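You operate a simulated robot arm through the tools that you are given. There is no shell and no other tool. Be economical: measure what you need, move in short steps, check, and stop when the job is done.

You run a simulated robot arm. Do the job below in one go: nothing can be reset, and whatever is moved stays where it is left.

JOB
Swing the magnifier away and wipe the light box with the blue pad.
Fine: lamp off before wiping; pad back, dimmer down to 0. What is to be rubbed or washed off counts as gone when no trace of it is left.

Only the result counts: the job must be done as asked and must still hold three seconds after the hand-in. Knocking over, shifting, dropping, spilling or breaking anything else fails it.

ROBOT AND FRAMES
A 6-joint arm with a two-finger parallel gripper, fixed in place. Base frame: the origin is at the foot of the arm, x ahead of it, y to its left, z up; the work surface is at about z = 0. Units: mm, degrees, N and s.
With the tool pointing down near the work surface it reaches from about 140 to 580 mm from the base axis. Its first joint turns from -66.0 to 66.0 degrees. Payload 2.1 kg.
Tool frame: the origin (TCP) lies between the finger pads and is the grasp point; the fingertips stand 30 mm ahead of it; z points along the fingers, y is the line along which they close. The gripper opens to 94 mm. The fingers are 28 mm wide and 10 mm thick; the gripper's body (50 by 96 mm) begins 55 mm behind the TCP.
Orientation is that of the tool frame in the base frame, as a unit quaternion [x, y, z, w]. With the fingers straight down and closing along the base's y, the tool's x points along the base's -x, its y along +y and its z along -z.

CONTROLS
- The arm moves only by the tool step_arm. Its argument "steps" is a list of rows, each a list of 7 numbers: the shift along the base's x, y, z in units of 50 mm (1.0 is 50 mm), then the turn, a rotation vector about the base's x, y, z in units of 4 degrees (1.0 is 4 degrees), then the opening in per cent of the stroke, from 0 (shut) to 100 (fully open). In form: [[dx, dy, dz, rx, ry, rz, hand], ...]. A call has 1 to 10 rows; each row shifts and turns the commanded pose from where the row before left it. A call with a number of a shift or a turn outside -1 to 1 is refused whole. Each row takes 0.2 s and may step no farther than 50 mm and 8.6 degrees from the row before; otherwise, or with a gripper value out of range, the whole call is refused. A pose out of reach is approached as far as the arm can. The call stops where the force on the tool passes 90 N (or 10 N more than at its start, if that is more) or the arm is blocked; 0.2 s more then pass. The fingers move at their own pace (about 72 mm/s each) and stop on an object; they squeeze with about 30 N. The grip force told is the motor's: it shows also when the fingers shut on nothing. Time passes only in rows, and 0.2 s behind the last, so rows that do not move let the fingers close. It gives the time, the measured TCP pose, the force on the tool (base axes), the opening and the grip force at its end, in the units of the frame above (readings bear some noise), with the torque about the TCP (base axes, N m) and any sound that the robot's microphone picked up.
- Cameras (640 x 400 px; columns grow to the right, rows downward): "scene" is fixed at [11.6, -356.2, 509.1]; the picture's right is [0.99, -0.15, 0.00], its down [-0.06, -0.41, -0.91] and it looks along [0.14, 0.90, -0.41] (base axes); focal length 260 px, centre (320, 200). "wrist" rides on the gripper at [76, 14, -102] in the tool frame; the picture's right is [-0.18, 0.98, 0.00], its down [-0.75, -0.14, -0.64] and it looks along [-0.63, -0.12, 0.77] (tool axes); focal length 243 px, centre (320, 200). There is no depth. A picture from a camera that has moved, and an enlarged one, comes with that camera's place and axes in the base frame and with its lens. The place of the scene camera against the robot may be out by one fixed shift of up to 12 mm in any direction.
- snapshot(camera): a new picture of that camera. It takes no simulated time.
- close_up(camera, box): a new picture of the part [left, top, right, bottom] of that camera's present view, enlarged. It takes no simulated time.
- sign_off(): hands the job in; it is judged then, once.

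Go step by step. Nothing tells you positions but the pictures and the camera data: compare them with the known pose of the tool, close in by small moves and look again before you grip or let go. The budget is 120 turns and 64 pictures, counting those below and the enlarged ones. Unless the task says otherwise, let go and move clear before handing in, and close with one line.

The tools are called after ">>>" as a command line: name --pt "numbers of a row" for each row, then --argument value for the rest, lists and objects as JSON in quotes. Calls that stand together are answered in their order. step_arm: Moves the arm, as the interface text tells. Its arguments: {"type":"object","properties":{"steps":{"type":"array","items":{"type":"array","items":{"type":"number"}}}},"required":["steps"]} The other tools are called the same way: snapshot (camera) takes a picture; close_up (camera, box) takes an enlarged picture of a part of a camera's view; sign_off () hands the job in.

At the start:

```text
clock: 0.0
tcp_pos: [230.8, 204.3, 437.4]
tool_rot: [0.0, 1.0, 0.0, 0.0]
ft_force: [0.1, -0.2, 0.2]
moment: [0.01, 0.01, 0.01]
opening: 93.9
finger_force: 0.1
```

scene: 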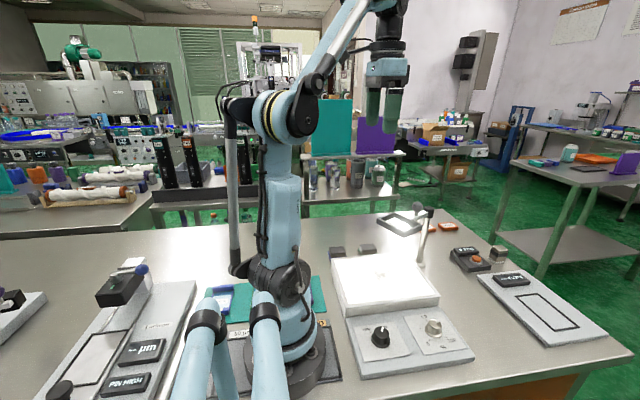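
wrist: 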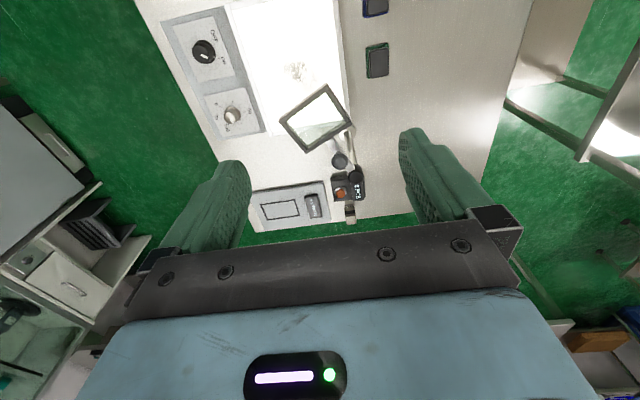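

I see a light box with two knobs in front, a magnifier frame on an arm to its right, and some small blocks. I'll enlarge the views to identify the parts.

>>> close_up --camera "scene" --box '[310, 190, 510, 390]'

>>> close_up --camera "wrist" --box '[150, 0, 410, 240]'

>>> close_up --camera "scene" --box '[420, 200, 620, 360]'

>>> close_up --camera "scene" --box '[0, 230, 350, 400]'

```text
2.00 times, centred on (410, 290) of scene
camera zoom: at [11.6, -356.2, 509.1], right [0.99, -0.15, 0.0], down [-0.06, -0.41, -0.91], along [0.14, 0.9, -0.41], focal length 519 px, centre (140, 20)
```

zoom: 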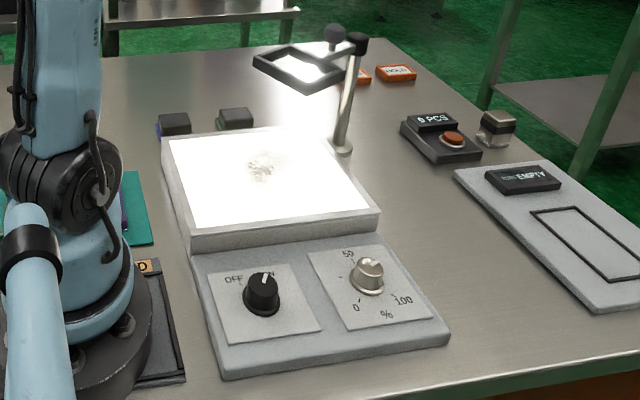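

```text
1.67 times, centred on (280, 120) of wrist
camera zoom: at [153.3, 218.1, 538.7], right [0.18, 0.98, 0.0], down [0.75, -0.14, 0.64], along [0.63, -0.12, -0.77], focal length 404 px, centre (387, 333)
```

zoom: 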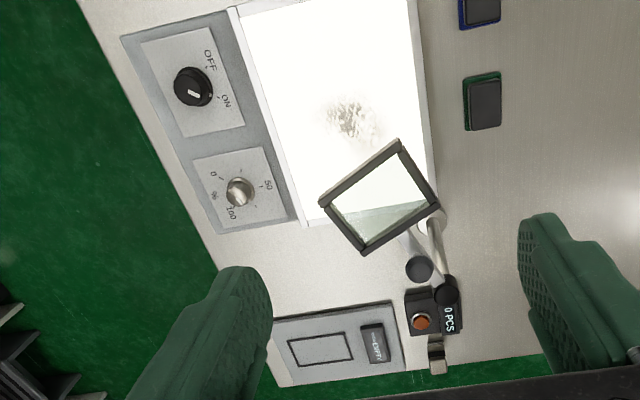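

```text
2.50 times, centred on (520, 280) of scene
camera zoom: at [11.6, -356.2, 509.1], right [0.99, -0.15, 0.0], down [-0.06, -0.41, -0.91], along [0.14, 0.9, -0.41], focal length 649 px, centre (-180, 0)
```

zoom: 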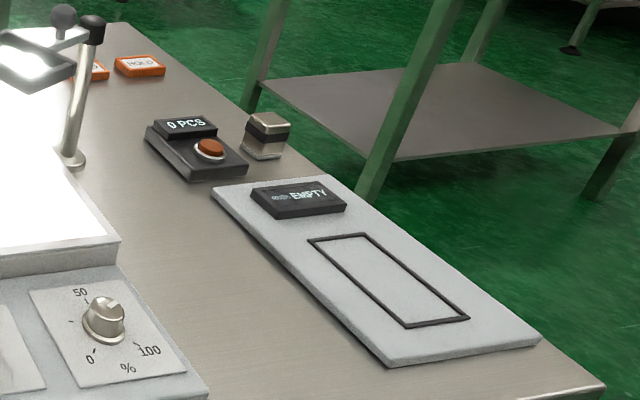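

```text
1.83 times, centred on (175, 315) of scene
camera zoom: at [11.6, -356.2, 509.1], right [0.99, -0.15, 0.0], down [-0.06, -0.41, -0.91], along [0.14, 0.9, -0.41], focal length 475 px, centre (585, -10)
```

zoom: 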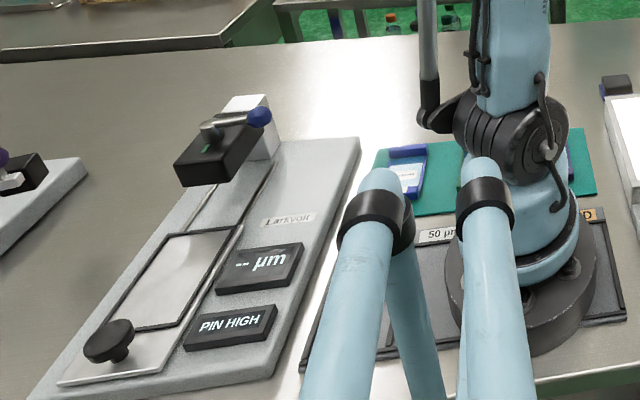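

Estimated positions: light box spans about x 135–360, y 64–240; stain near (249,155). The magnifier post is near (400,234), with its ball knob at about (354,210,210), and the blue pad is near (178,306). I'll shut the fingers, approach beside the magnifier and look.

>>> step_arm --pt "0.565 -0.18 -0.5 0 0 0 0" --pt "0.565 -0.18 -0.5 0 0 0 0" --pt "0.565 -0.18 -0.5 0 0 0 0" --pt "0.565 -0.18 -0.5 0 0 0 0" --pt "0.565 -0.18 -0.5 0 0 0 0"

>>> snapshot --camera "wrist"

>>> close_up --camera "scene" --box '[320, 120, 520, 320]'

```text
clock: 1.2
tcp_pos: [370.6, 158.4, 315.2]
tool_rot: [0.0, 1.0, 0.0, 0.001]
ft_force: [-0.2, -0.8, -0.5]
moment: [0.0, 0.01, -0.01]
opening: 0.2
finger_force: 30.3
```

```text
57 pictures are left
camera wrist: at [294.1, 173.5, 416.1], right [0.18, 0.98, 0.0], down [0.75, -0.14, 0.64], along [0.63, -0.12, -0.77], focal length 243 px, centre (320, 200)
```

wrist: 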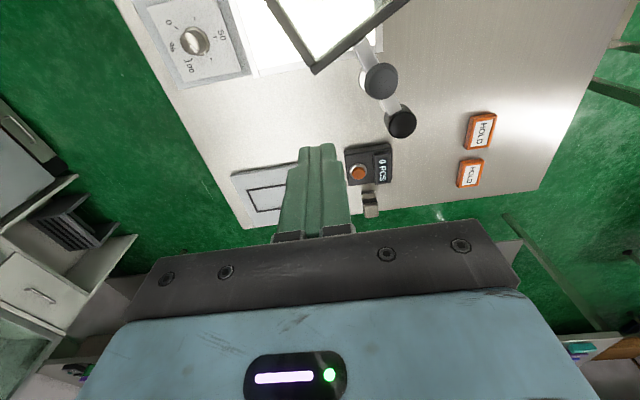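

```text
2.00 times, centred on (420, 220) of scene
camera zoom: at [11.6, -356.2, 509.1], right [0.99, -0.15, 0.0], down [-0.06, -0.41, -0.91], along [0.14, 0.9, -0.41], focal length 519 px, centre (120, 160)
```

zoom: 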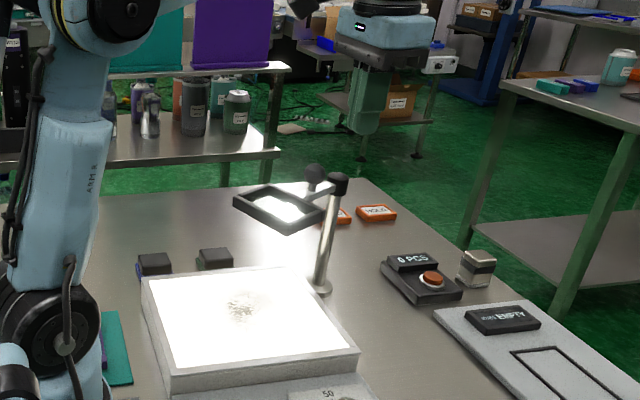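

The ball knob checks out at about (352,209,210) and the post at (400,233). I'll lower the shut fingers on the ball's −y side.

>>> step_arm --pt "0.04 0.05 -0.9 0 0 0 0" --pt "0 0.03 -0.9 0 0 0 0" --pt "0 0 -0.18 0 0 0 0"

>>> snapshot --camera "wrist"

>>> close_up --camera "scene" --box '[360, 160, 480, 260]'

```text
clock: 2.0
tcp_pos: [372.8, 163.0, 215.6]
tool_rot: [0.001, 1.0, 0.0, 0.0]
ft_force: [-0.9, -0.4, -0.7]
moment: [0.02, 0.01, -0.01]
opening: 0.0
finger_force: 30.2
```

```text
55 pictures are left
camera wrist: at [295.2, 177.0, 317.0], right [0.18, 0.98, 0.0], down [0.75, -0.14, 0.64], along [0.63, -0.12, -0.77], focal length 243 px, centre (320, 200)
```

wrist: 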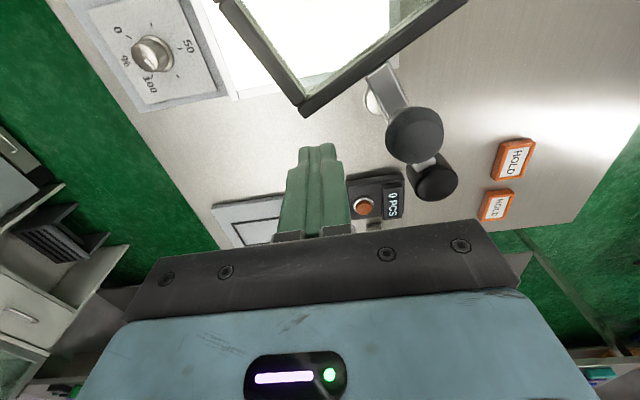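

```text
4.00 times, centred on (420, 210) of scene
camera zoom: at [11.6, -356.2, 509.1], right [0.99, -0.15, 0.0], down [-0.06, -0.41, -0.91], along [0.14, 0.9, -0.41], focal length 1039 px, centre (-80, 160)
```

zoom: 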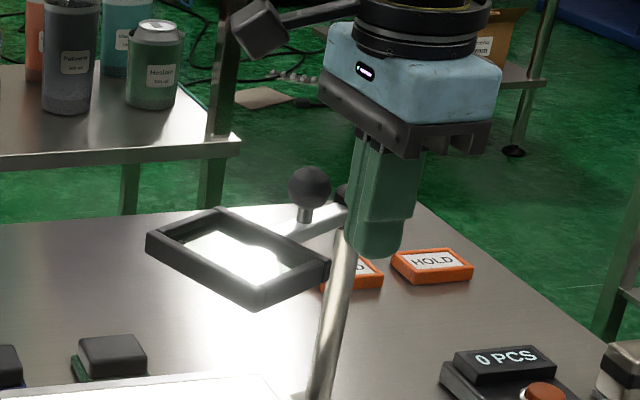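

The finger is beside the ball. I'll push it slowly round the post, anticlear of the box, towards +y.

>>> step_arm --pt "0 0.22 0 0 0 0 0" --pt "-0.02 0.2 0 0 0 0 0" --pt "-0.15 0.13 0 0 0 0 0" --pt "-0.15 0.13 0 0 0 0 0" --pt "-0.1 0.16 0 0 0 0 0" --pt "-0.1 0.17 0 0 0 0 0" --pt "-0.04 0.19 0 0 0 0 0" --pt "-0.03 0.19 0 0 0 0 0"

>>> snapshot --camera "wrist"

```text
clock: 3.1
tcp_pos: [363.1, 185.8, 215.8]
tool_rot: [0.01, 1.0, -0.017, 0.009]
ft_force: [0.2, -9.9, 10.1]
moment: [0.12, 0.09, 0.08]
opening: 0.0
finger_force: 30.1
stopped in row 5: the force on the tool passed its limit at 98 N (the readings are from after the stop); the commanded pose is now the measured one
```

```text
53 pictures are left
camera wrist: at [284.8, 205.5, 315.4], right [0.21, 0.98, -0.03], down [0.74, -0.14, 0.66], along [0.64, -0.16, -0.75], focal length 243 px, centre (320, 200)
```

wrist: 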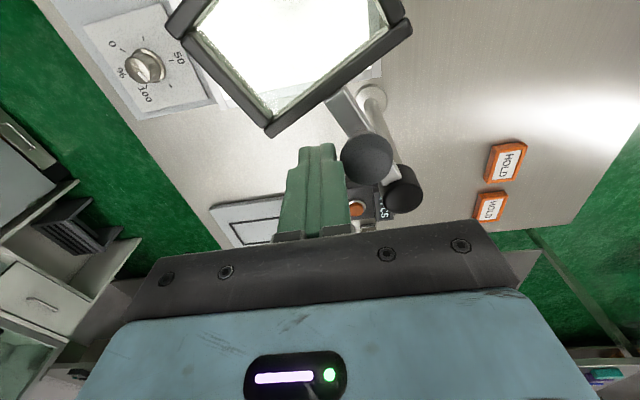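

That way has a hard stop: about 98 N was reached and the ball did not move. I'll back off, straighten the tool and go over to the other side to swing it the other way.

>>> step_arm --pt "0.1 -0.3 0 0.49 0.26 0.29 0" --pt "0 0 0.8 0 0 0 0" --pt "0 0 0.6 0 0 0 0" --pt "-0.45 0.8 0 0 0 0 0" --pt "-0.3 0.8 0 0 0 0 0" --pt "0 0 0 0 0 0 0"

```text
clock: 4.5
tcp_pos: [328.6, 251.5, 288.0]
tool_rot: [0.0, 1.0, 0.002, 0.001]
ft_force: [0.4, 0.2, 0.4]
moment: [-0.02, 0.01, -0.03]
opening: 0.0
finger_force: 30.2
```

>>> step_arm --pt "0.16 0 -0.7 0 0 0 0" --pt "0 0 -0.7 0 0 0 0" --pt "0 0 0 0 0 0 0"

>>> snapshot --camera "wrist"

```text
clock: 5.3
tcp_pos: [336.4, 249.5, 214.0]
tool_rot: [0.0, 1.0, 0.002, 0.001]
ft_force: [-0.3, -0.4, -1.1]
moment: [0.01, 0.0, 0.01]
opening: 0.0
finger_force: 29.8
```

```text
52 pictures are left
camera wrist: at [258.7, 264.2, 315.7], right [0.18, 0.98, 0.0], down [0.75, -0.14, 0.64], along [0.63, -0.11, -0.77], focal length 243 px, centre (320, 200)
```

wrist: 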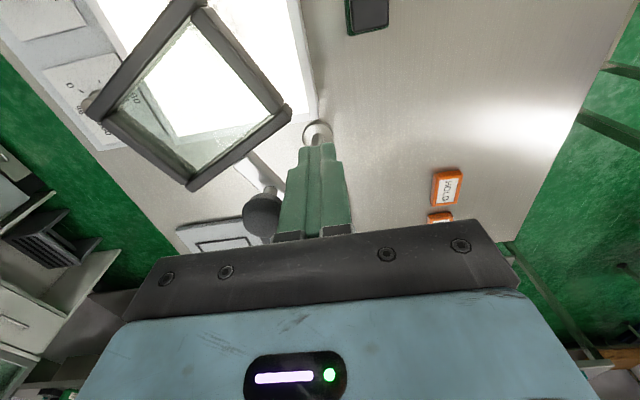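

The fingers are on the ball's +y side. Pushing it towards −y and then +x.

>>> step_arm --pt "0.1 -0.14 0 0 0 0 0" --pt "0.05 -0.15 0 0 0 0 0" --pt "0.0 -0.2 0 0 0 0 0" --pt "0.03 -0.2 0 0 0 0 0" --pt "0.1 -0.18 0 0 0 0 0" --pt "0.12 -0.15 0 0 0 0 0" --pt "0.13 -0.15 0 0 0 0 0"

>>> snapshot --camera "wrist"

```text
clock: 6.9
tcp_pos: [364.7, 193.4, 216.6]
tool_rot: [0.0, 1.0, 0.002, 0.0]
ft_force: [-0.7, 0.6, 0.0]
moment: [0.01, -0.04, -0.04]
opening: 0.1
finger_force: 29.8
```

```text
51 pictures are left
camera wrist: at [287.6, 207.3, 317.5], right [0.18, 0.98, 0.0], down [0.75, -0.14, 0.64], along [0.63, -0.11, -0.77], focal length 243 px, centre (320, 200)
```

wrist: 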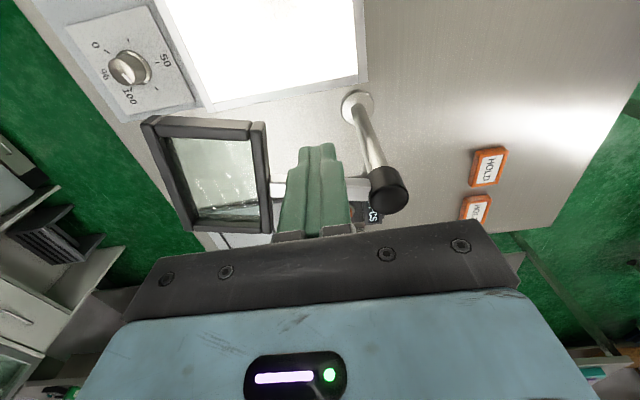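

It swings freely this way and is already nearly off the box. I'll push on so it is well clear.

>>> step_arm --pt "0.17 -0.12 0 0 0 0 0" --pt "0.18 -0.1 0 0 0 0 0" --pt "0.19 -0.05 0 0 0 0 0" --pt "0.19 -0.02 0 0 0 0 0" --pt "0.19 0.02 0 0 0 0 0" --pt "0.18 0.08 0 0 0 0 0" --pt "0 0 0 0 0 0 0"

>>> snapshot --camera "wrist"

>>> snapshot --camera "scene"

```text
clock: 8.1
tcp_pos: [395.6, 180.1, 218.6]
tool_rot: [-0.003, 1.0, -0.002, -0.021]
ft_force: [-6.0, -1.0, 0.5]
moment: [0.08, 0.02, 0.0]
opening: 0.2
finger_force: 30.4
stopped in row 5: the force on the tool passed its limit at 92 N (the readings are from after the stop); the commanded pose is now the measured one
```

```text
50 pictures are left
camera wrist: at [323.9, 194.4, 321.8], right [0.18, 0.98, -0.01], down [0.78, -0.13, 0.61], along [0.6, -0.12, -0.79], focal length 243 px, centre (320, 200)
```

wrist: 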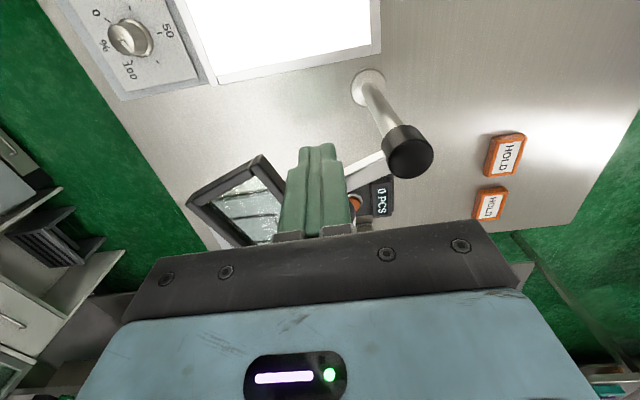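

```text
49 pictures are left
```

scene: 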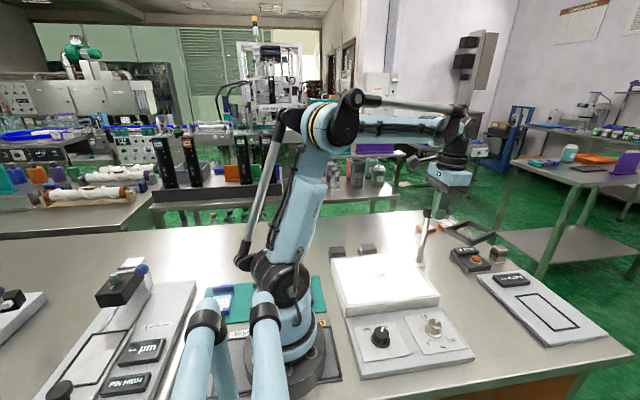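

The magnifier reached its other stop and sits clear of the box, past its right edge. I'll back off, rise and move over the lamp switch near (192,0), opening the fingers.

>>> step_arm --pt "-0.3 0.1 0 0.06 -0.6 -0.09 0" --pt "0 0 0.9 0 0 0 0" --pt "-0.3 -0.3 0.4 0 0 0 0" --pt "-0.7 -0.66 0 0 0 0 30" --pt "-0.7 -0.66 0 0 0 0 40" --pt "-0.7 -0.66 0 0 0 0 50" --pt "-0.7 -0.66 -0.2 0 0 0 50" --pt "-0.5 -0.66 -0.5 0 0 0 50" --pt "0 -0.55 -0.6 0 0 0 50" --pt "0 0 0 0 0 0 50"

>>> snapshot --camera "wrist"

>>> close_up --camera "scene" --box '[320, 190, 540, 390]'

```text
clock: 10.3
tcp_pos: [202.1, -24.4, 219.6]
tool_rot: [0.0, 1.0, 0.001, 0.0]
ft_force: [-0.2, -0.3, -0.1]
moment: [0.01, -0.03, 0.03]
opening: 47.1
finger_force: 0.1
```

```text
48 pictures are left
camera wrist: at [125.0, -9.6, 320.7], right [0.18, 0.98, 0.0], down [0.75, -0.14, 0.64], along [0.63, -0.12, -0.77], focal length 243 px, centre (320, 200)
```

wrist: 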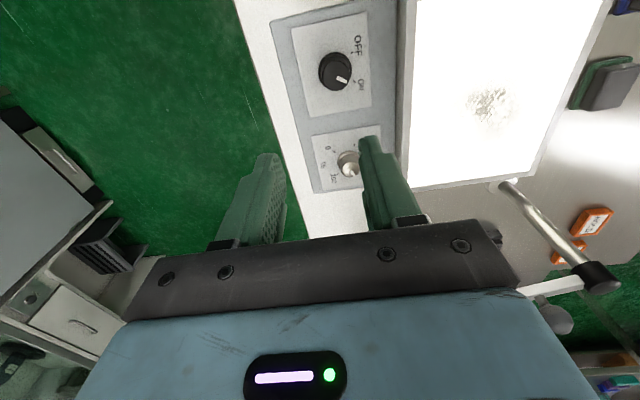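

```text
2.00 times, centred on (430, 290) of scene
camera zoom: at [11.6, -356.2, 509.1], right [0.99, -0.15, 0.0], down [-0.06, -0.41, -0.91], along [0.14, 0.9, -0.41], focal length 519 px, centre (100, 20)
```

zoom: 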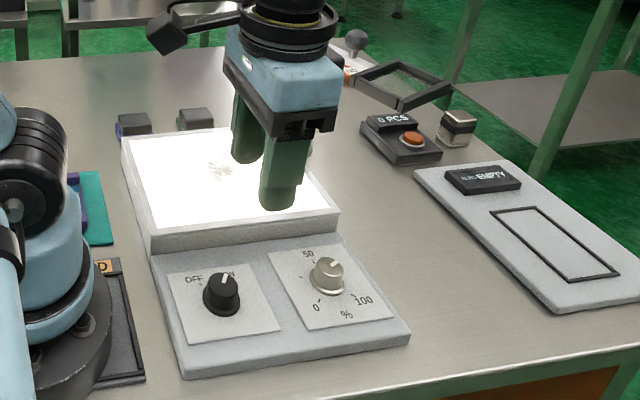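

The switch knob is near (190,−7) with its pointer at ON. OFF lies about 70° anticlockwise as seen from above. I'll come down over it with the tool pre-turned −36° and look.

>>> step_arm --pt "-0.027 0.04 -0.24 0 0 -1 50" --pt "-0.027 0.04 -0.24 0 0 -1 50" --pt "-0.027 0.04 -0.24 0 0 -1 50" --pt "-0.027 0.04 -0.24 0 0 -1 50" --pt "-0.027 0.04 -0.24 0 0 -1 50" --pt "-0.027 0.04 -0.24 0 0 -1 50" --pt "-0.027 0.04 -0.24 0 0 -1 50" --pt "-0.027 0.04 -0.24 0 0 -1 50" --pt "-0.027 0.04 -0.24 0 0 -1 50" --pt "0 0 0 0 0 0 50"

>>> snapshot --camera "wrist"

>>> close_up --camera "scene" --box '[320, 250, 480, 390]'

```text
clock: 12.5
tcp_pos: [187.9, -5.8, 109.1]
tool_rot: [0.31, 0.951, 0.001, 0.0]
ft_force: [0.0, 0.6, 0.1]
moment: [-0.01, 0.0, 0.0]
opening: 46.9
finger_force: 0.2
```

```text
46 pictures are left
camera wrist: at [134.0, 51.2, 211.1], right [0.73, 0.69, 0.0], down [0.53, -0.56, 0.64], along [0.44, -0.47, -0.77], focal length 243 px, centre (320, 200)
```

wrist: 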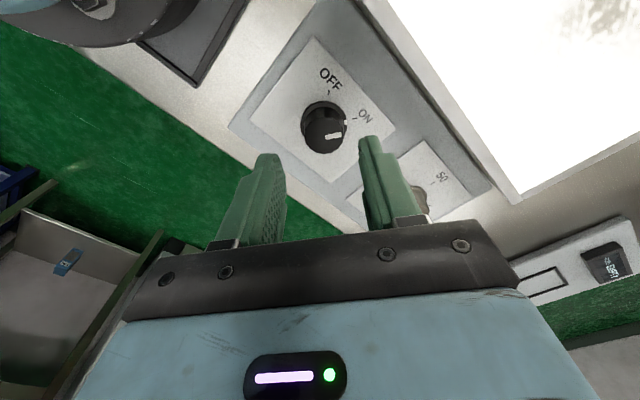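

```text
2.86 times, centred on (400, 320) of scene
camera zoom: at [11.6, -356.2, 509.1], right [0.99, -0.15, 0.0], down [-0.06, -0.41, -0.91], along [0.14, 0.9, -0.41], focal length 742 px, centre (91, -143)
```

zoom: 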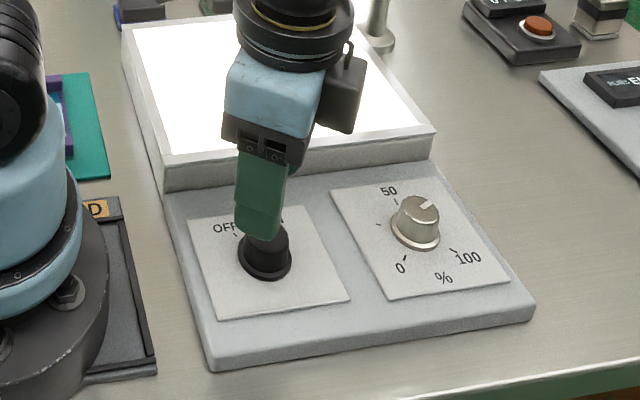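

>>> close_up --camera "wrist" --box '[240, 40, 440, 220]'

```text
2.22 times, centred on (340, 130) of wrist
camera zoom: at [134.0, 51.2, 211.1], right [0.73, 0.69, 0.0], down [0.53, -0.56, 0.64], along [0.44, -0.47, -0.77], focal length 539 px, centre (276, 356)
```

zoom: 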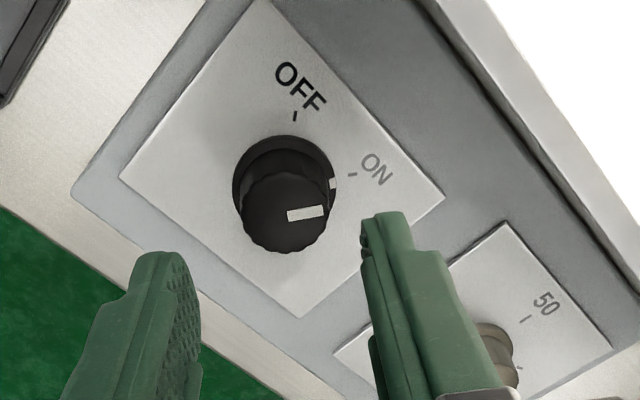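

The knob is centred at about (190,−4), its top near z 44 and its skirt below. I'll lower with the tips just above the skirt, grip, then check.

>>> step_arm --pt "0.042 0.036 -0.4 0 0 0 50" --pt "0 0 -0.4 0 0 0 50" --pt "0 0 -0.28 0 0 0 50" --pt "0 0 0 0 0 0 50"

>>> close_up --camera "scene" --box '[320, 250, 480, 390]'

>>> snapshot --camera "wrist"

```text
clock: 13.5
tcp_pos: [190.4, -3.4, 56.6]
tool_rot: [0.309, 0.951, 0.001, 0.001]
ft_force: [0.1, 1.1, -0.4]
moment: [-0.01, 0.03, 0.01]
opening: 47.3
finger_force: 0.1
```

```text
2.86 times, centred on (400, 320) of scene
camera zoom: at [11.6, -356.2, 509.1], right [0.99, -0.15, 0.0], down [-0.06, -0.41, -0.91], along [0.14, 0.9, -0.41], focal length 742 px, centre (91, -143)
```

zoom: 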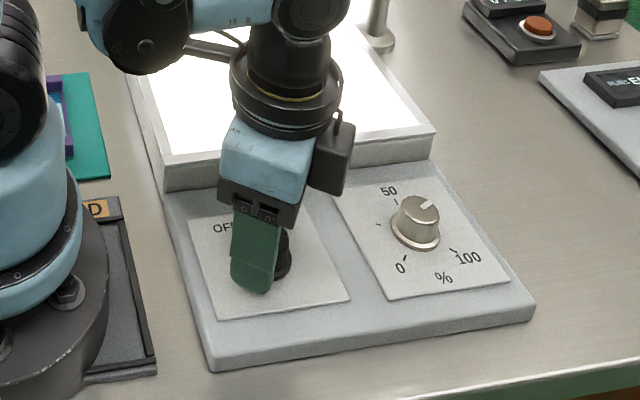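

```text
42 pictures are left
camera wrist: at [136.1, 53.3, 157.5], right [0.73, 0.69, 0.0], down [0.53, -0.56, 0.64], along [0.44, -0.47, -0.77], focal length 243 px, centre (320, 200)
```

wrist: 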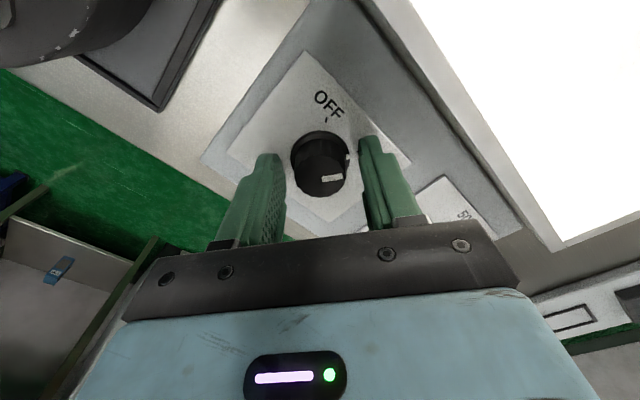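

The knob is centred between the fingers. Gripping it and turning anticlockwise towards OFF.

>>> step_arm --pt "0 0.02 -0.03 0 0 0 15" --pt "0 0 0 0 0 0 15" --pt "0 0 0 0 0 0 15"

```text
clock: 14.3
tcp_pos: [189.8, -3.0, 55.4]
tool_rot: [0.309, 0.951, -0.003, -0.001]
ft_force: [-16.0, -24.9, 25.8]
moment: [0.29, 0.8, 0.05]
opening: 30.9
finger_force: 44.8
```

The grip has a side load of about 30 N, so the knob is slightly off along the closing line. I'll shift about 2 mm to relieve it before turning.

>>> step_arm --pt "-0.02 -0.035 0 0 0 0 15" --pt "0 0 0 0 0 0 15"

```text
clock: 14.9
tcp_pos: [190.2, -3.3, 54.1]
tool_rot: [0.309, 0.951, 0.0, 0.001]
ft_force: [-15.8, -6.8, 29.9]
moment: [-0.72, -0.08, 0.13]
opening: 31.0
finger_force: 45.0
```

>>> step_arm --pt "-0.015 0 0.04 0 0 0 15" --pt "0 0 0 0 0 0 15"

```text
clock: 15.5
tcp_pos: [189.8, -3.9, 56.4]
tool_rot: [0.309, 0.951, 0.001, 0.001]
ft_force: [8.3, -4.8, -32.7]
moment: [-0.53, -0.2, 0.24]
opening: 30.8
finger_force: 45.3
```

Loads are small and come from friction only. Turning by +40° first.

>>> step_arm --pt "0 0 -0.02 0 0 1 15" --pt "0 0 0 0 0 1 15" --pt "0 0 0 0 0 1 15" --pt "0 0 0 0 0 1 15" --pt "0 0 0 0 0 1 15" --pt "0 0 0 0 0 1 15" --pt "0 0 0 0 0 1 15" --pt "0 0 0 0 0 1 15" --pt "0 0 0 0 0 1 15" --pt "0 0 0 0 0 1 15"

>>> close_up --camera "wrist" --box '[220, 60, 440, 240]'

```text
clock: 17.7
tcp_pos: [190.3, -5.3, 54.4]
tool_rot: [-0.035, 0.999, -0.003, -0.001]
ft_force: [1.1, -32.5, -19.4]
moment: [0.34, -0.94, -0.09]
opening: 31.4
finger_force: 44.9
```

```text
2.22 times, centred on (330, 150) of wrist
camera zoom: at [111.1, 5.0, 156.0], right [0.12, 0.99, -0.01], down [0.76, -0.08, 0.64], along [0.64, -0.08, -0.77], focal length 539 px, centre (298, 311)
```

zoom: 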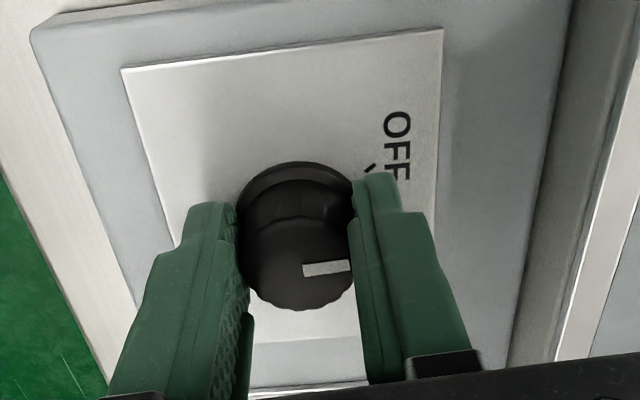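

The pointer turned with the grip and is now at about the middle. I'll relieve the side load and continue another 40°.

>>> step_arm --pt "0 -0.03 0 0 0 1 15" --pt "0 0 0 0 0 1 15" --pt "0 0 0 0 0 1 15" --pt "0 0 0 0 0 1 15" --pt "0 0 0 0 0 1 15" --pt "0 0 0 0 0 1 15" --pt "0 0 0 0 0 1 15" --pt "0 0 0 0 0 1 15" --pt "0 0 0 0 0 1 15" --pt "0 0 0 0 0 0 15"

>>> snapshot --camera "wrist"

```text
clock: 19.9
tcp_pos: [189.1, -7.4, 54.9]
tool_rot: [-0.342, 0.94, -0.001, 0.001]
ft_force: [7.6, -19.1, -10.0]
moment: [0.26, -0.77, -0.78]
opening: 31.2
finger_force: 45.0
```

```text
40 pictures are left
camera wrist: at [121.3, -44.2, 155.7], right [-0.49, 0.87, 0.0], down [0.67, 0.38, 0.64], along [0.56, 0.31, -0.77], focal length 243 px, centre (320, 200)
```

wrist: 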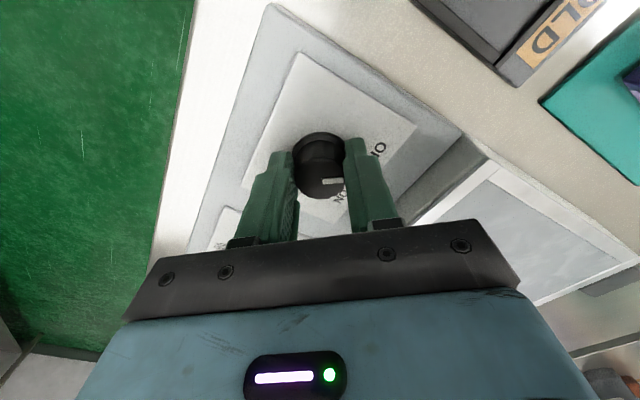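

The light box has gone dark, so the lamp is off. I'll release, rise and look.

>>> step_arm --pt "0 0 0 0 0 0 45" --pt "0 0 0 0 0 0 50" --pt "0 0 0.6 0 0 -1 50" --pt "0 0 0.6 0 0 -1 50" --pt "0.1 0 0.6 0 0 -1 50" --pt "0.2 0 0.2 0 0 -1 50" --pt "0.2 0 0.2 0 0 -1 50" --pt "0.2 0 0 0 0 -1 50" --pt "0.2 0 0 0 0 -1 50" --pt "0.2 0 0 0 0 -1 50"

>>> close_up --camera "scene" --box '[320, 230, 500, 390]'

>>> snapshot --camera "wrist"

```text
clock: 22.1
tcp_pos: [243.9, -5.2, 167.3]
tool_rot: [-0.067, 0.998, 0.0, -0.001]
ft_force: [0.0, -0.5, -1.1]
moment: [-0.01, -0.02, -0.01]
opening: 47.0
finger_force: 0.2
```

```text
2.50 times, centred on (410, 310) of scene
camera zoom: at [11.6, -356.2, 509.1], right [0.99, -0.15, 0.0], down [-0.06, -0.41, -0.91], along [0.14, 0.9, -0.41], focal length 649 px, centre (95, -75)
```

zoom: 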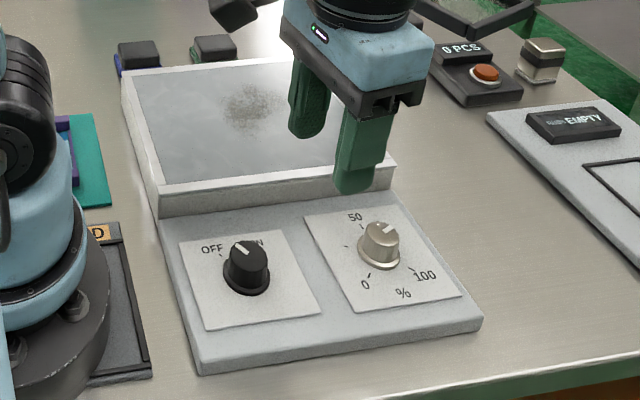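

```text
38 pictures are left
camera wrist: at [165.2, -1.7, 267.8], right [0.05, 1.0, 0.0], down [0.77, -0.04, 0.64], along [0.64, -0.03, -0.77], focal length 243 px, centre (320, 200)
```

wrist: 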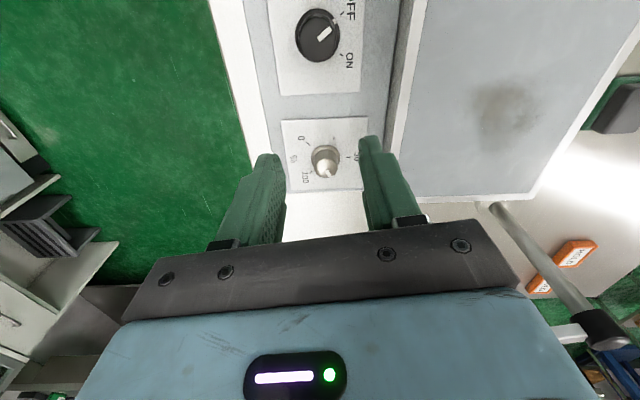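

The lamp is off and the stain shows clearly. Next is the dimmer; I'll enlarge it to read its pointer.

>>> close_up --camera "wrist" --box '[270, 100, 390, 210]'

>>> close_up --camera "scene" --box '[395, 280, 475, 360]'

```text
3.64 times, centred on (330, 155) of wrist
camera zoom: at [165.2, -1.7, 267.8], right [0.05, 1.0, 0.0], down [0.77, -0.04, 0.64], along [0.64, -0.03, -0.77], focal length 882 px, centre (284, 364)
```

zoom: 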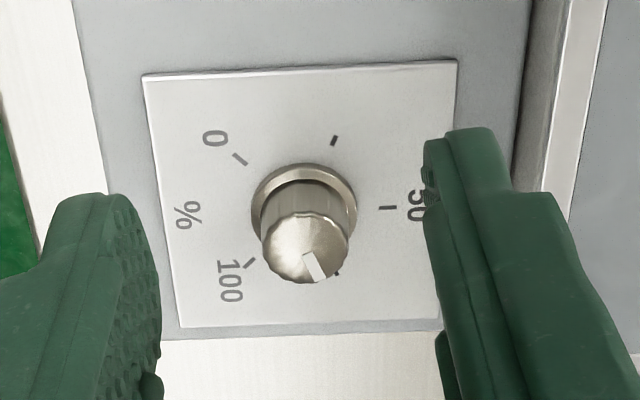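

```text
5.00 times, centred on (435, 320) of scene
camera zoom: at [11.6, -356.2, 509.1], right [0.99, -0.15, 0.0], down [-0.06, -0.41, -0.91], along [0.14, 0.9, -0.41], focal length 1298 px, centre (-255, -400)
```

zoom: 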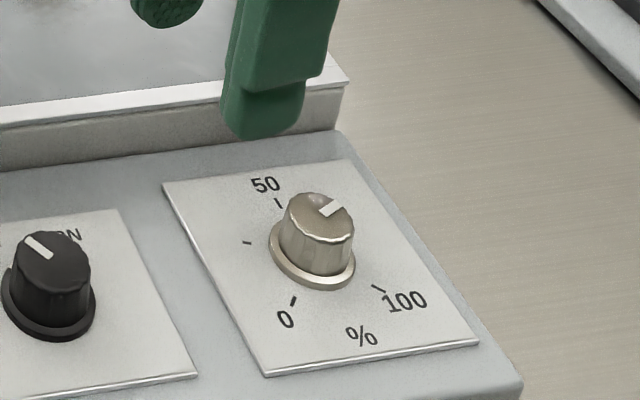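

The dimmer is at about 75%, with 0 lying about 202° anticlockwise. The knob is centred near (310,−2), top at about z 38. I'll move over it while pre-turning the wrist to about −100°.

>>> step_arm --pt "0.13 0.006 -0.03 0 0 -1 50" --pt "0.13 0.006 -0.03 0 0 -1 50" --pt "0.13 0.006 -0.03 0 0 -1 50" --pt "0.13 0.006 -0.03 0 0 -1 50" --pt "0.13 0.006 -0.03 0 0 -1 50" --pt "0.13 0.006 -0.03 0 0 -1 50" --pt "0.13 0.006 -0.03 0 0 -1 50" --pt "0.13 0.006 -0.03 0 0 -1 50" --pt "0.13 0.006 -0.03 0 0 -1 50" --pt "0.13 0.006 -0.03 0 0 -1 50"

>>> step_arm --pt "0 0 -0.05 0 0 -1 50" --pt "0 0 -0.05 0 0 -1 50" --pt "0 0 -0.05 0 0 -1 50" --pt "0 0 -0.05 0 0 -1 50" --pt "0 0 -0.05 0 0 -1 50" --pt "0 0 -0.05 0 0 -1 50" --pt "0 0 -0.05 0 0 -1 50" --pt "0 0 -0.05 0 0 -1 50" --pt "0 0 -0.05 0 0 -1 50" --pt "0 0 -0.05 0 0 -1 50"

>>> step_arm --pt "0 0 -0.05 0 0 -1 50" --pt "0 0 -0.05 0 0 -1 50" --pt "0 0 -0.05 0 0 -1 50" --pt "0 0 -0.05 0 0 -1 50" --pt "0 0 -0.05 0 0 -1 50" --pt "0 0 -0.05 0 0 -1 50" --pt "0 0 -0.05 0 0 -1 50" --pt "0 0 0 0 0 0 50"

>>> snapshot --camera "wrist"

```text
clock: 24.3
tcp_pos: [309.6, -2.6, 152.0]
tool_rot: [0.277, 0.961, 0.0, 0.0]
ft_force: [0.3, 0.2, -0.2]
moment: [0.01, 0.0, 0.01]
opening: 47.2
finger_force: 0.2
```

```text
clock: 26.5
tcp_pos: [308.9, -1.7, 125.8]
tool_rot: [0.588, 0.809, -0.001, 0.001]
ft_force: [-0.4, -0.1, -0.3]
moment: [-0.04, 0.0, 0.02]
opening: 46.9
finger_force: 0.1
```

```text
clock: 28.3
tcp_pos: [309.8, -3.2, 107.8]
tool_rot: [0.767, 0.642, 0.001, 0.0]
ft_force: [-0.3, 0.0, -0.2]
moment: [0.0, -0.01, 0.01]
opening: 47.2
finger_force: 0.0
```

```text
35 pictures are left
camera wrist: at [335.9, 70.4, 208.5], right [0.94, -0.35, 0.0], down [-0.27, -0.72, 0.64], along [-0.23, -0.6, -0.77], focal length 243 px, centre (320, 200)
```

wrist: 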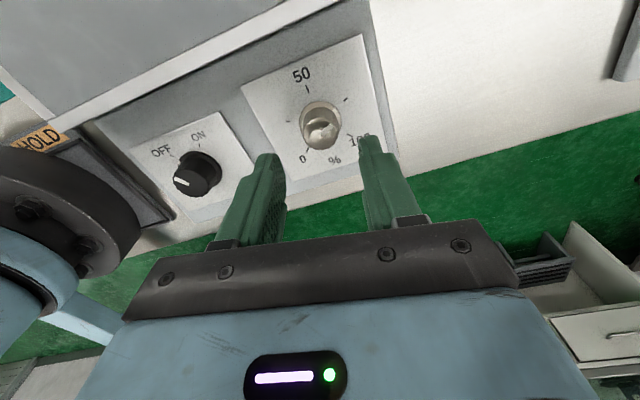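

The wrist reached −100° fine and the dimmer knob is centred under the fingers at about (309,−2). Lowering and gripping.

>>> step_arm --pt "0 0.01 -0.5 0 0 0 50" --pt "0 0 -0.4 0 0 0 50" --pt "0 0 -0.18 0 0 0 50" --pt "0 0 0 0 0 0 50" --pt "0 0 0 0 0 0 12" --pt "0 0 0 0 0 0 12" --pt "0 0 0 0 0 0 12"

```text
clock: 29.9
tcp_pos: [309.3, -1.7, 53.9]
tool_rot: [0.766, 0.643, 0.001, 0.001]
ft_force: [9.7, -1.1, -18.9]
moment: [0.1, 0.42, 0.08]
opening: 27.6
finger_force: 45.0
```

Firm grip at 27.6 mm with small loads. Turning anticlockwise, 40° per call.

>>> step_arm --pt "0 0 0 0 0 1 12" --pt "0 0 0 0 0 1 12" --pt "0 0 0 0 0 1 12" --pt "0 0 0 0 0 1 12" --pt "0 0 0 0 0 1 12" --pt "0 0 0 0 0 1 12" --pt "0 0 0 0 0 1 12" --pt "0 0 0 0 0 1 12" --pt "0 0 0 0 0 1 12" --pt "0 0 0 0 0 1 12"

>>> step_arm --pt "0 0 0 0 0 1 12" --pt "0 0 0 0 0 1 12" --pt "0 0 0 0 0 1 12" --pt "0 0 0 0 0 1 12" --pt "0 0 0 0 0 1 12" --pt "0 0 0 0 0 1 12" --pt "0 0 0 0 0 1 12" --pt "0 0 0 0 0 1 12" --pt "0 0 0 0 0 1 12" --pt "0 0 0 0 0 1 12"

>>> close_up --camera "wrist" --box '[220, 60, 440, 240]'

```text
clock: 32.1
tcp_pos: [309.8, -2.3, 52.8]
tool_rot: [0.5, 0.866, 0.0, 0.0]
ft_force: [11.1, -1.5, 0.5]
moment: [0.61, 0.35, -0.03]
opening: 27.5
finger_force: 45.1
```

```text
clock: 34.3
tcp_pos: [310.1, -2.1, 53.5]
tool_rot: [0.174, 0.985, 0.0, -0.001]
ft_force: [-2.0, -4.2, 21.9]
moment: [0.03, 0.35, -0.04]
opening: 27.1
finger_force: 45.2
```

```text
2.22 times, centred on (330, 150) of wrist
camera zoom: at [241.8, 38.1, 154.6], right [0.51, 0.86, 0.0], down [0.66, -0.39, 0.64], along [0.55, -0.33, -0.77], focal length 539 px, centre (298, 311)
```

zoom: 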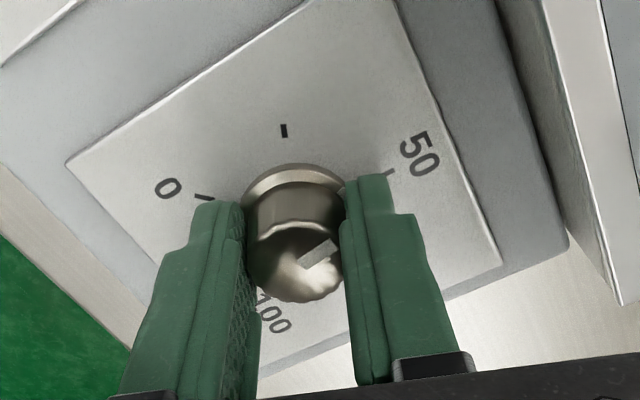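

The pointer is now just past 50 and follows the grip. Continuing towards 0.

>>> step_arm --pt "0 0 0 0 0 1 12" --pt "0 0 0 0 0 1 12" --pt "0 0 0 0 0 1 12" --pt "0 0 0 0 0 1 12" --pt "0 0 0 0 0 1 12" --pt "0 0 0 0 0 1 12" --pt "0 0 0 0 0 1 12" --pt "0 0 0 0 0 1 12" --pt "0 0 0 0 0 1 12" --pt "0 0 0 0 0 1 12"

>>> step_arm --pt "0 0 0 0 0 1 12" --pt "0 0 0 0 0 1 12" --pt "0 0 0 0 0 1 12" --pt "0 0 0 0 0 1 12" --pt "0 0 0 0 0 1 12" --pt "0 0 0 0 0 1 12" --pt "0 0 0 0 0 1 12" --pt "0 0 0 0 0 1 12" --pt "0 0 0 0 0 1 12" --pt "0 0 0 0 0 1 12"

>>> step_arm --pt "0 0 0 0 0 1 12" --pt "0 0 0 0 0 1 12" --pt "0 0 0 0 0 1 12" --pt "0 0 0 0 0 1 12" --pt "0 0 0 0 0 1 12" --pt "0 0 0 0 0 1 12" --pt "0 0 0 0 0 1 12" --pt "0 0 0 0 0 1 12" --pt "0 0 0 0 0 0 12"

>>> close_up --camera "wrist" --box '[220, 60, 440, 240]'

>>> close_up --camera "scene" --box '[350, 270, 480, 370]'

```text
clock: 36.5
tcp_pos: [309.2, -3.6, 54.2]
tool_rot: [-0.174, 0.985, 0.0, -0.002]
ft_force: [-22.3, -3.0, 11.2]
moment: [0.12, -0.33, 0.0]
opening: 27.0
finger_force: 44.8
```

```text
clock: 38.7
tcp_pos: [310.0, -2.2, 53.6]
tool_rot: [-0.5, 0.866, -0.001, -0.001]
ft_force: [-3.0, -20.9, -5.2]
moment: [0.56, -0.45, -0.01]
opening: 27.0
finger_force: 45.3
```

```text
clock: 40.7
tcp_pos: [309.8, -2.8, 53.1]
tool_rot: [0.72, -0.694, 0.0, 0.001]
ft_force: [0.7, -12.2, 24.7]
moment: [-0.31, -0.22, 0.0]
opening: 27.0
finger_force: 44.7
```

```text
2.22 times, centred on (330, 150) of wrist
camera zoom: at [297.9, -78.1, 155.2], right [-0.99, 0.15, 0.0], down [0.12, 0.76, 0.64], along [0.09, 0.63, -0.77], focal length 539 px, centre (298, 311)
```

zoom: 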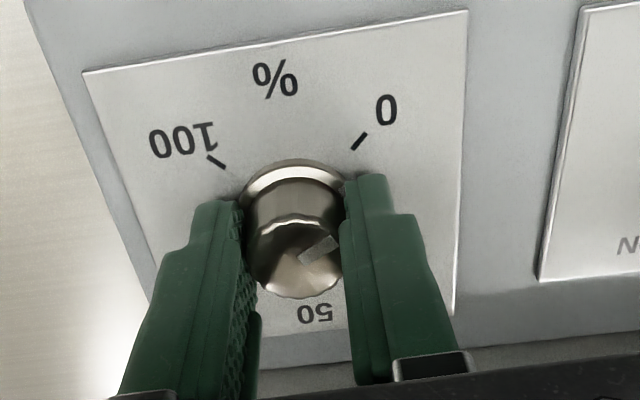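

```text
4.00 times, centred on (415, 320) of scene
camera zoom: at [11.5, -356.2, 509.1], right [0.99, -0.15, 0.0], down [-0.06, -0.41, -0.91], along [0.14, 0.9, -0.41], focal length 1039 px, centre (-60, -280)
```

zoom: 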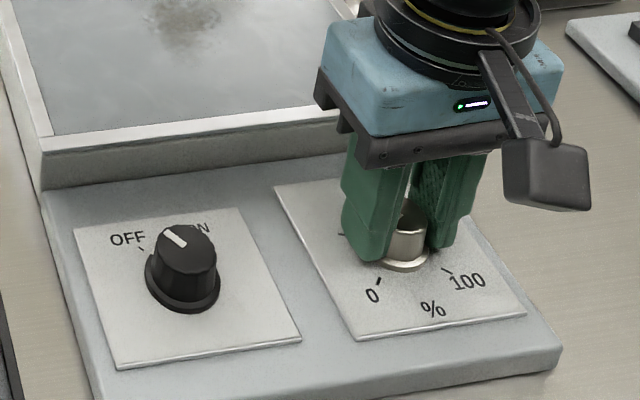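

The pointer is about 20° short of 0. Turning on a little more until it meets the mark or the stop.

>>> step_arm --pt "0 0 0 0 0 1 12" --pt "0 0 0 0 0 1 12" --pt "0 0 0 0 0 1 12" --pt "0 0 0 0 0 1 12" --pt "0 0 0 0 0 1 12" --pt "0 0 0 0 0 0 12"

>>> close_up --camera "wrist" --box '[220, 60, 440, 240]'

```text
clock: 42.1
tcp_pos: [309.3, -1.4, 52.7]
tool_rot: [0.83, -0.558, -0.001, 0.001]
ft_force: [6.9, -4.7, 25.5]
moment: [-0.55, -0.32, -0.44]
opening: 27.3
finger_force: 45.1
```

```text
2.22 times, centred on (330, 150) of wrist
camera zoom: at [324.5, -77.1, 154.6], right [-0.98, -0.2, 0.0], down [-0.15, 0.75, 0.64], along [-0.13, 0.63, -0.77], focal length 539 px, centre (298, 311)
```

zoom: 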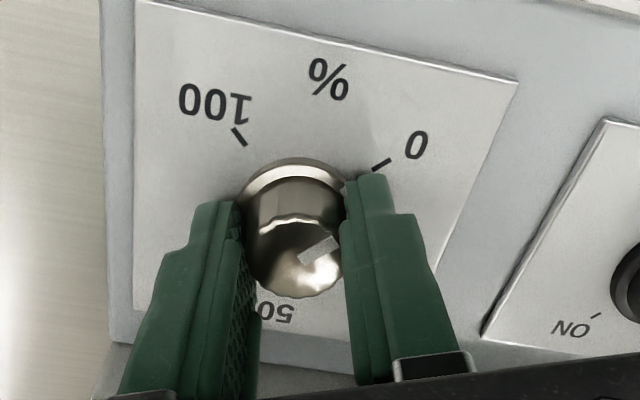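

The turning torque has risen, so it appears to be at the 0 stop. One more small nudge will confirm, then I'll release and rise.

>>> step_arm --pt "0 0 0 0 0 0.6 12" --pt "0 0 0 0 0 0 12"

>>> step_arm --pt "0 0 0 0 0 0 45" --pt "0 0 0 0 0 0 50" --pt "0 0 0.7 0 0 0 50" --pt "0 0 0.7 0 0 0 50" --pt "0 0 0.4 0 0 -1 50" --pt "0 0 0 0 0 -1 50" --pt "0 0 0 0 0 -1 50" --pt "0 0 0 0 0 -1 50" --pt "0 0 0 0 0 -1 50" --pt "0 0 0 0 0 0 50"

>>> snapshot --camera "wrist"

>>> close_up --camera "scene" --box '[350, 270, 480, 370]'

```text
clock: 42.7
tcp_pos: [308.6, -2.5, 53.4]
tool_rot: [0.84, -0.542, -0.001, 0.001]
ft_force: [3.0, 2.2, 17.5]
moment: [-0.03, -0.18, -0.57]
opening: 27.4
finger_force: 44.9
```

```text
clock: 44.9
tcp_pos: [308.7, -1.1, 142.1]
tool_rot: [0.733, -0.68, -0.001, 0.0]
ft_force: [-0.1, 0.4, 0.6]
moment: [0.01, 0.0, 0.01]
opening: 46.7
finger_force: 0.0
```

```text
30 pictures are left
camera wrist: at [300.5, -78.0, 243.4], right [-0.99, 0.11, 0.0], down [0.09, 0.76, 0.64], along [0.07, 0.64, -0.77], focal length 243 px, centre (320, 200)
```

wrist: 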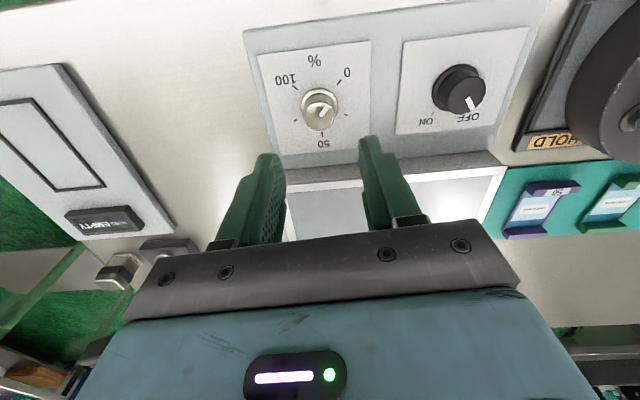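

```text
4.00 times, centred on (415, 320) of scene
camera zoom: at [11.6, -356.2, 509.1], right [0.99, -0.15, 0.0], down [-0.06, -0.41, -0.91], along [0.14, 0.9, -0.41], focal length 1039 px, centre (-60, -280)
```

zoom: 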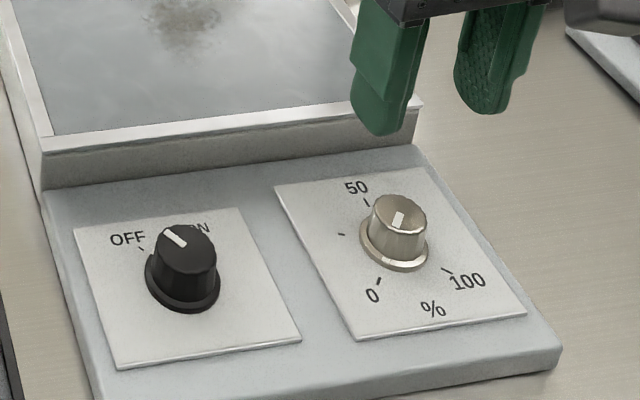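

>>> close_up --camera "wrist" --box '[260, 40, 380, 150]'

```text
3.64 times, centred on (320, 95) of wrist
camera zoom: at [300.5, -78.0, 243.4], right [-0.99, 0.11, 0.0], down [0.09, 0.76, 0.64], along [0.07, 0.64, -0.77], focal length 882 px, centre (320, 582)
```

zoom: 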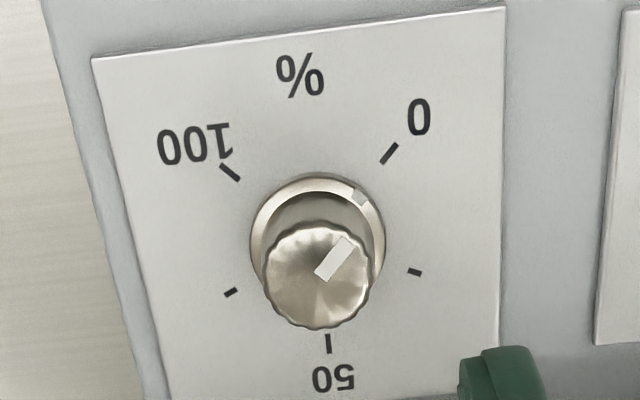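

The dimmer sits at 0 and the lamp is off. Next is the blue pad near (178,306): I'll rise, move over and turn the wrist back to 0.

>>> step_arm --pt "0 0.2 0.6 0 0 -1 50" --pt "-0.1 0.5 0.6 0 0 -1 50" --pt "-0.2 0.6 0.4 0 0 -1 50" --pt "-0.3 0.7 0 0 0 -1 55" --pt "-0.3 0.7 0 0 0 -1 60" --pt "-0.3 0.7 0 0 0 -1 70" --pt "-0.3 0.7 0 0 0 -1 70" --pt "-0.3 0.7 0 0 0 -1 70" --pt "-0.3 0.6 0 0 0 -1 70" --pt "-0.3 0.4 0 0 0 -1 70"

>>> step_arm --pt "0 0 0 0 0 -1 70" --pt "0 0 0 0 0 -1 70" --pt "0 0 0 0 0 -1 70" --pt "0 0 0 0 0 -1 70" --pt "0 0 0 0 0 -1 70" --pt "0 0 0 0 0 -1 70" --pt "0 0 0 0 0 -1 70" --pt "0 0 0 0 0 -1 70" --pt "0 0 0 0 0 -1 70" --pt "0 0 0 0 0 -1 70"

>>> step_arm --pt "0 0 0 0 0 -1 70" --pt "0 0 0 0 0 -1 70" --pt "0 0 0 0 0 -1 70" --pt "0 0 0 0 0 -0.5 70"

>>> snapshot --camera "wrist"

```text
clock: 47.1
tcp_pos: [188.9, 288.3, 223.6]
tool_rot: [-0.456, 0.89, 0.001, -0.001]
ft_force: [0.6, 0.2, 0.7]
moment: [-0.01, 0.0, -0.03]
opening: 66.0
finger_force: 0.0
```

```text
clock: 49.3
tcp_pos: [189.0, 288.2, 222.6]
tool_rot: [-0.124, 0.992, 0.001, -0.001]
ft_force: [-0.2, 0.9, 0.2]
moment: [0.01, -0.03, -0.01]
opening: 66.0
finger_force: 0.0
```

```text
clock: 50.3
tcp_pos: [189.8, 288.3, 222.7]
tool_rot: [-0.002, 1.0, 0.001, 0.0]
ft_force: [0.7, 0.0, 0.0]
moment: [0.0, 0.03, 0.01]
opening: 65.8
finger_force: 0.1
```

```text
27 pictures are left
camera wrist: at [112.8, 302.1, 324.5], right [0.18, 0.98, 0.0], down [0.75, -0.14, 0.64], along [0.63, -0.11, -0.77], focal length 243 px, centre (320, 200)
```

wrist: 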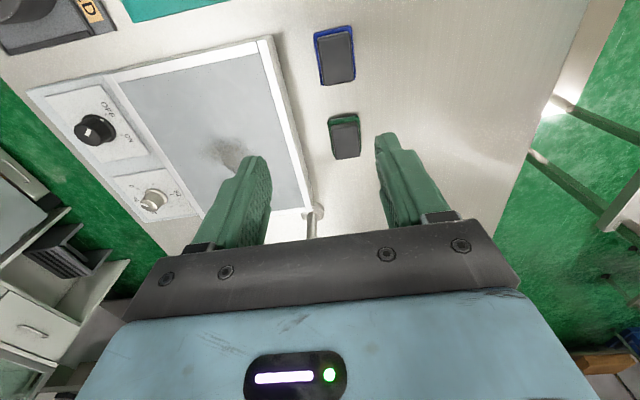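

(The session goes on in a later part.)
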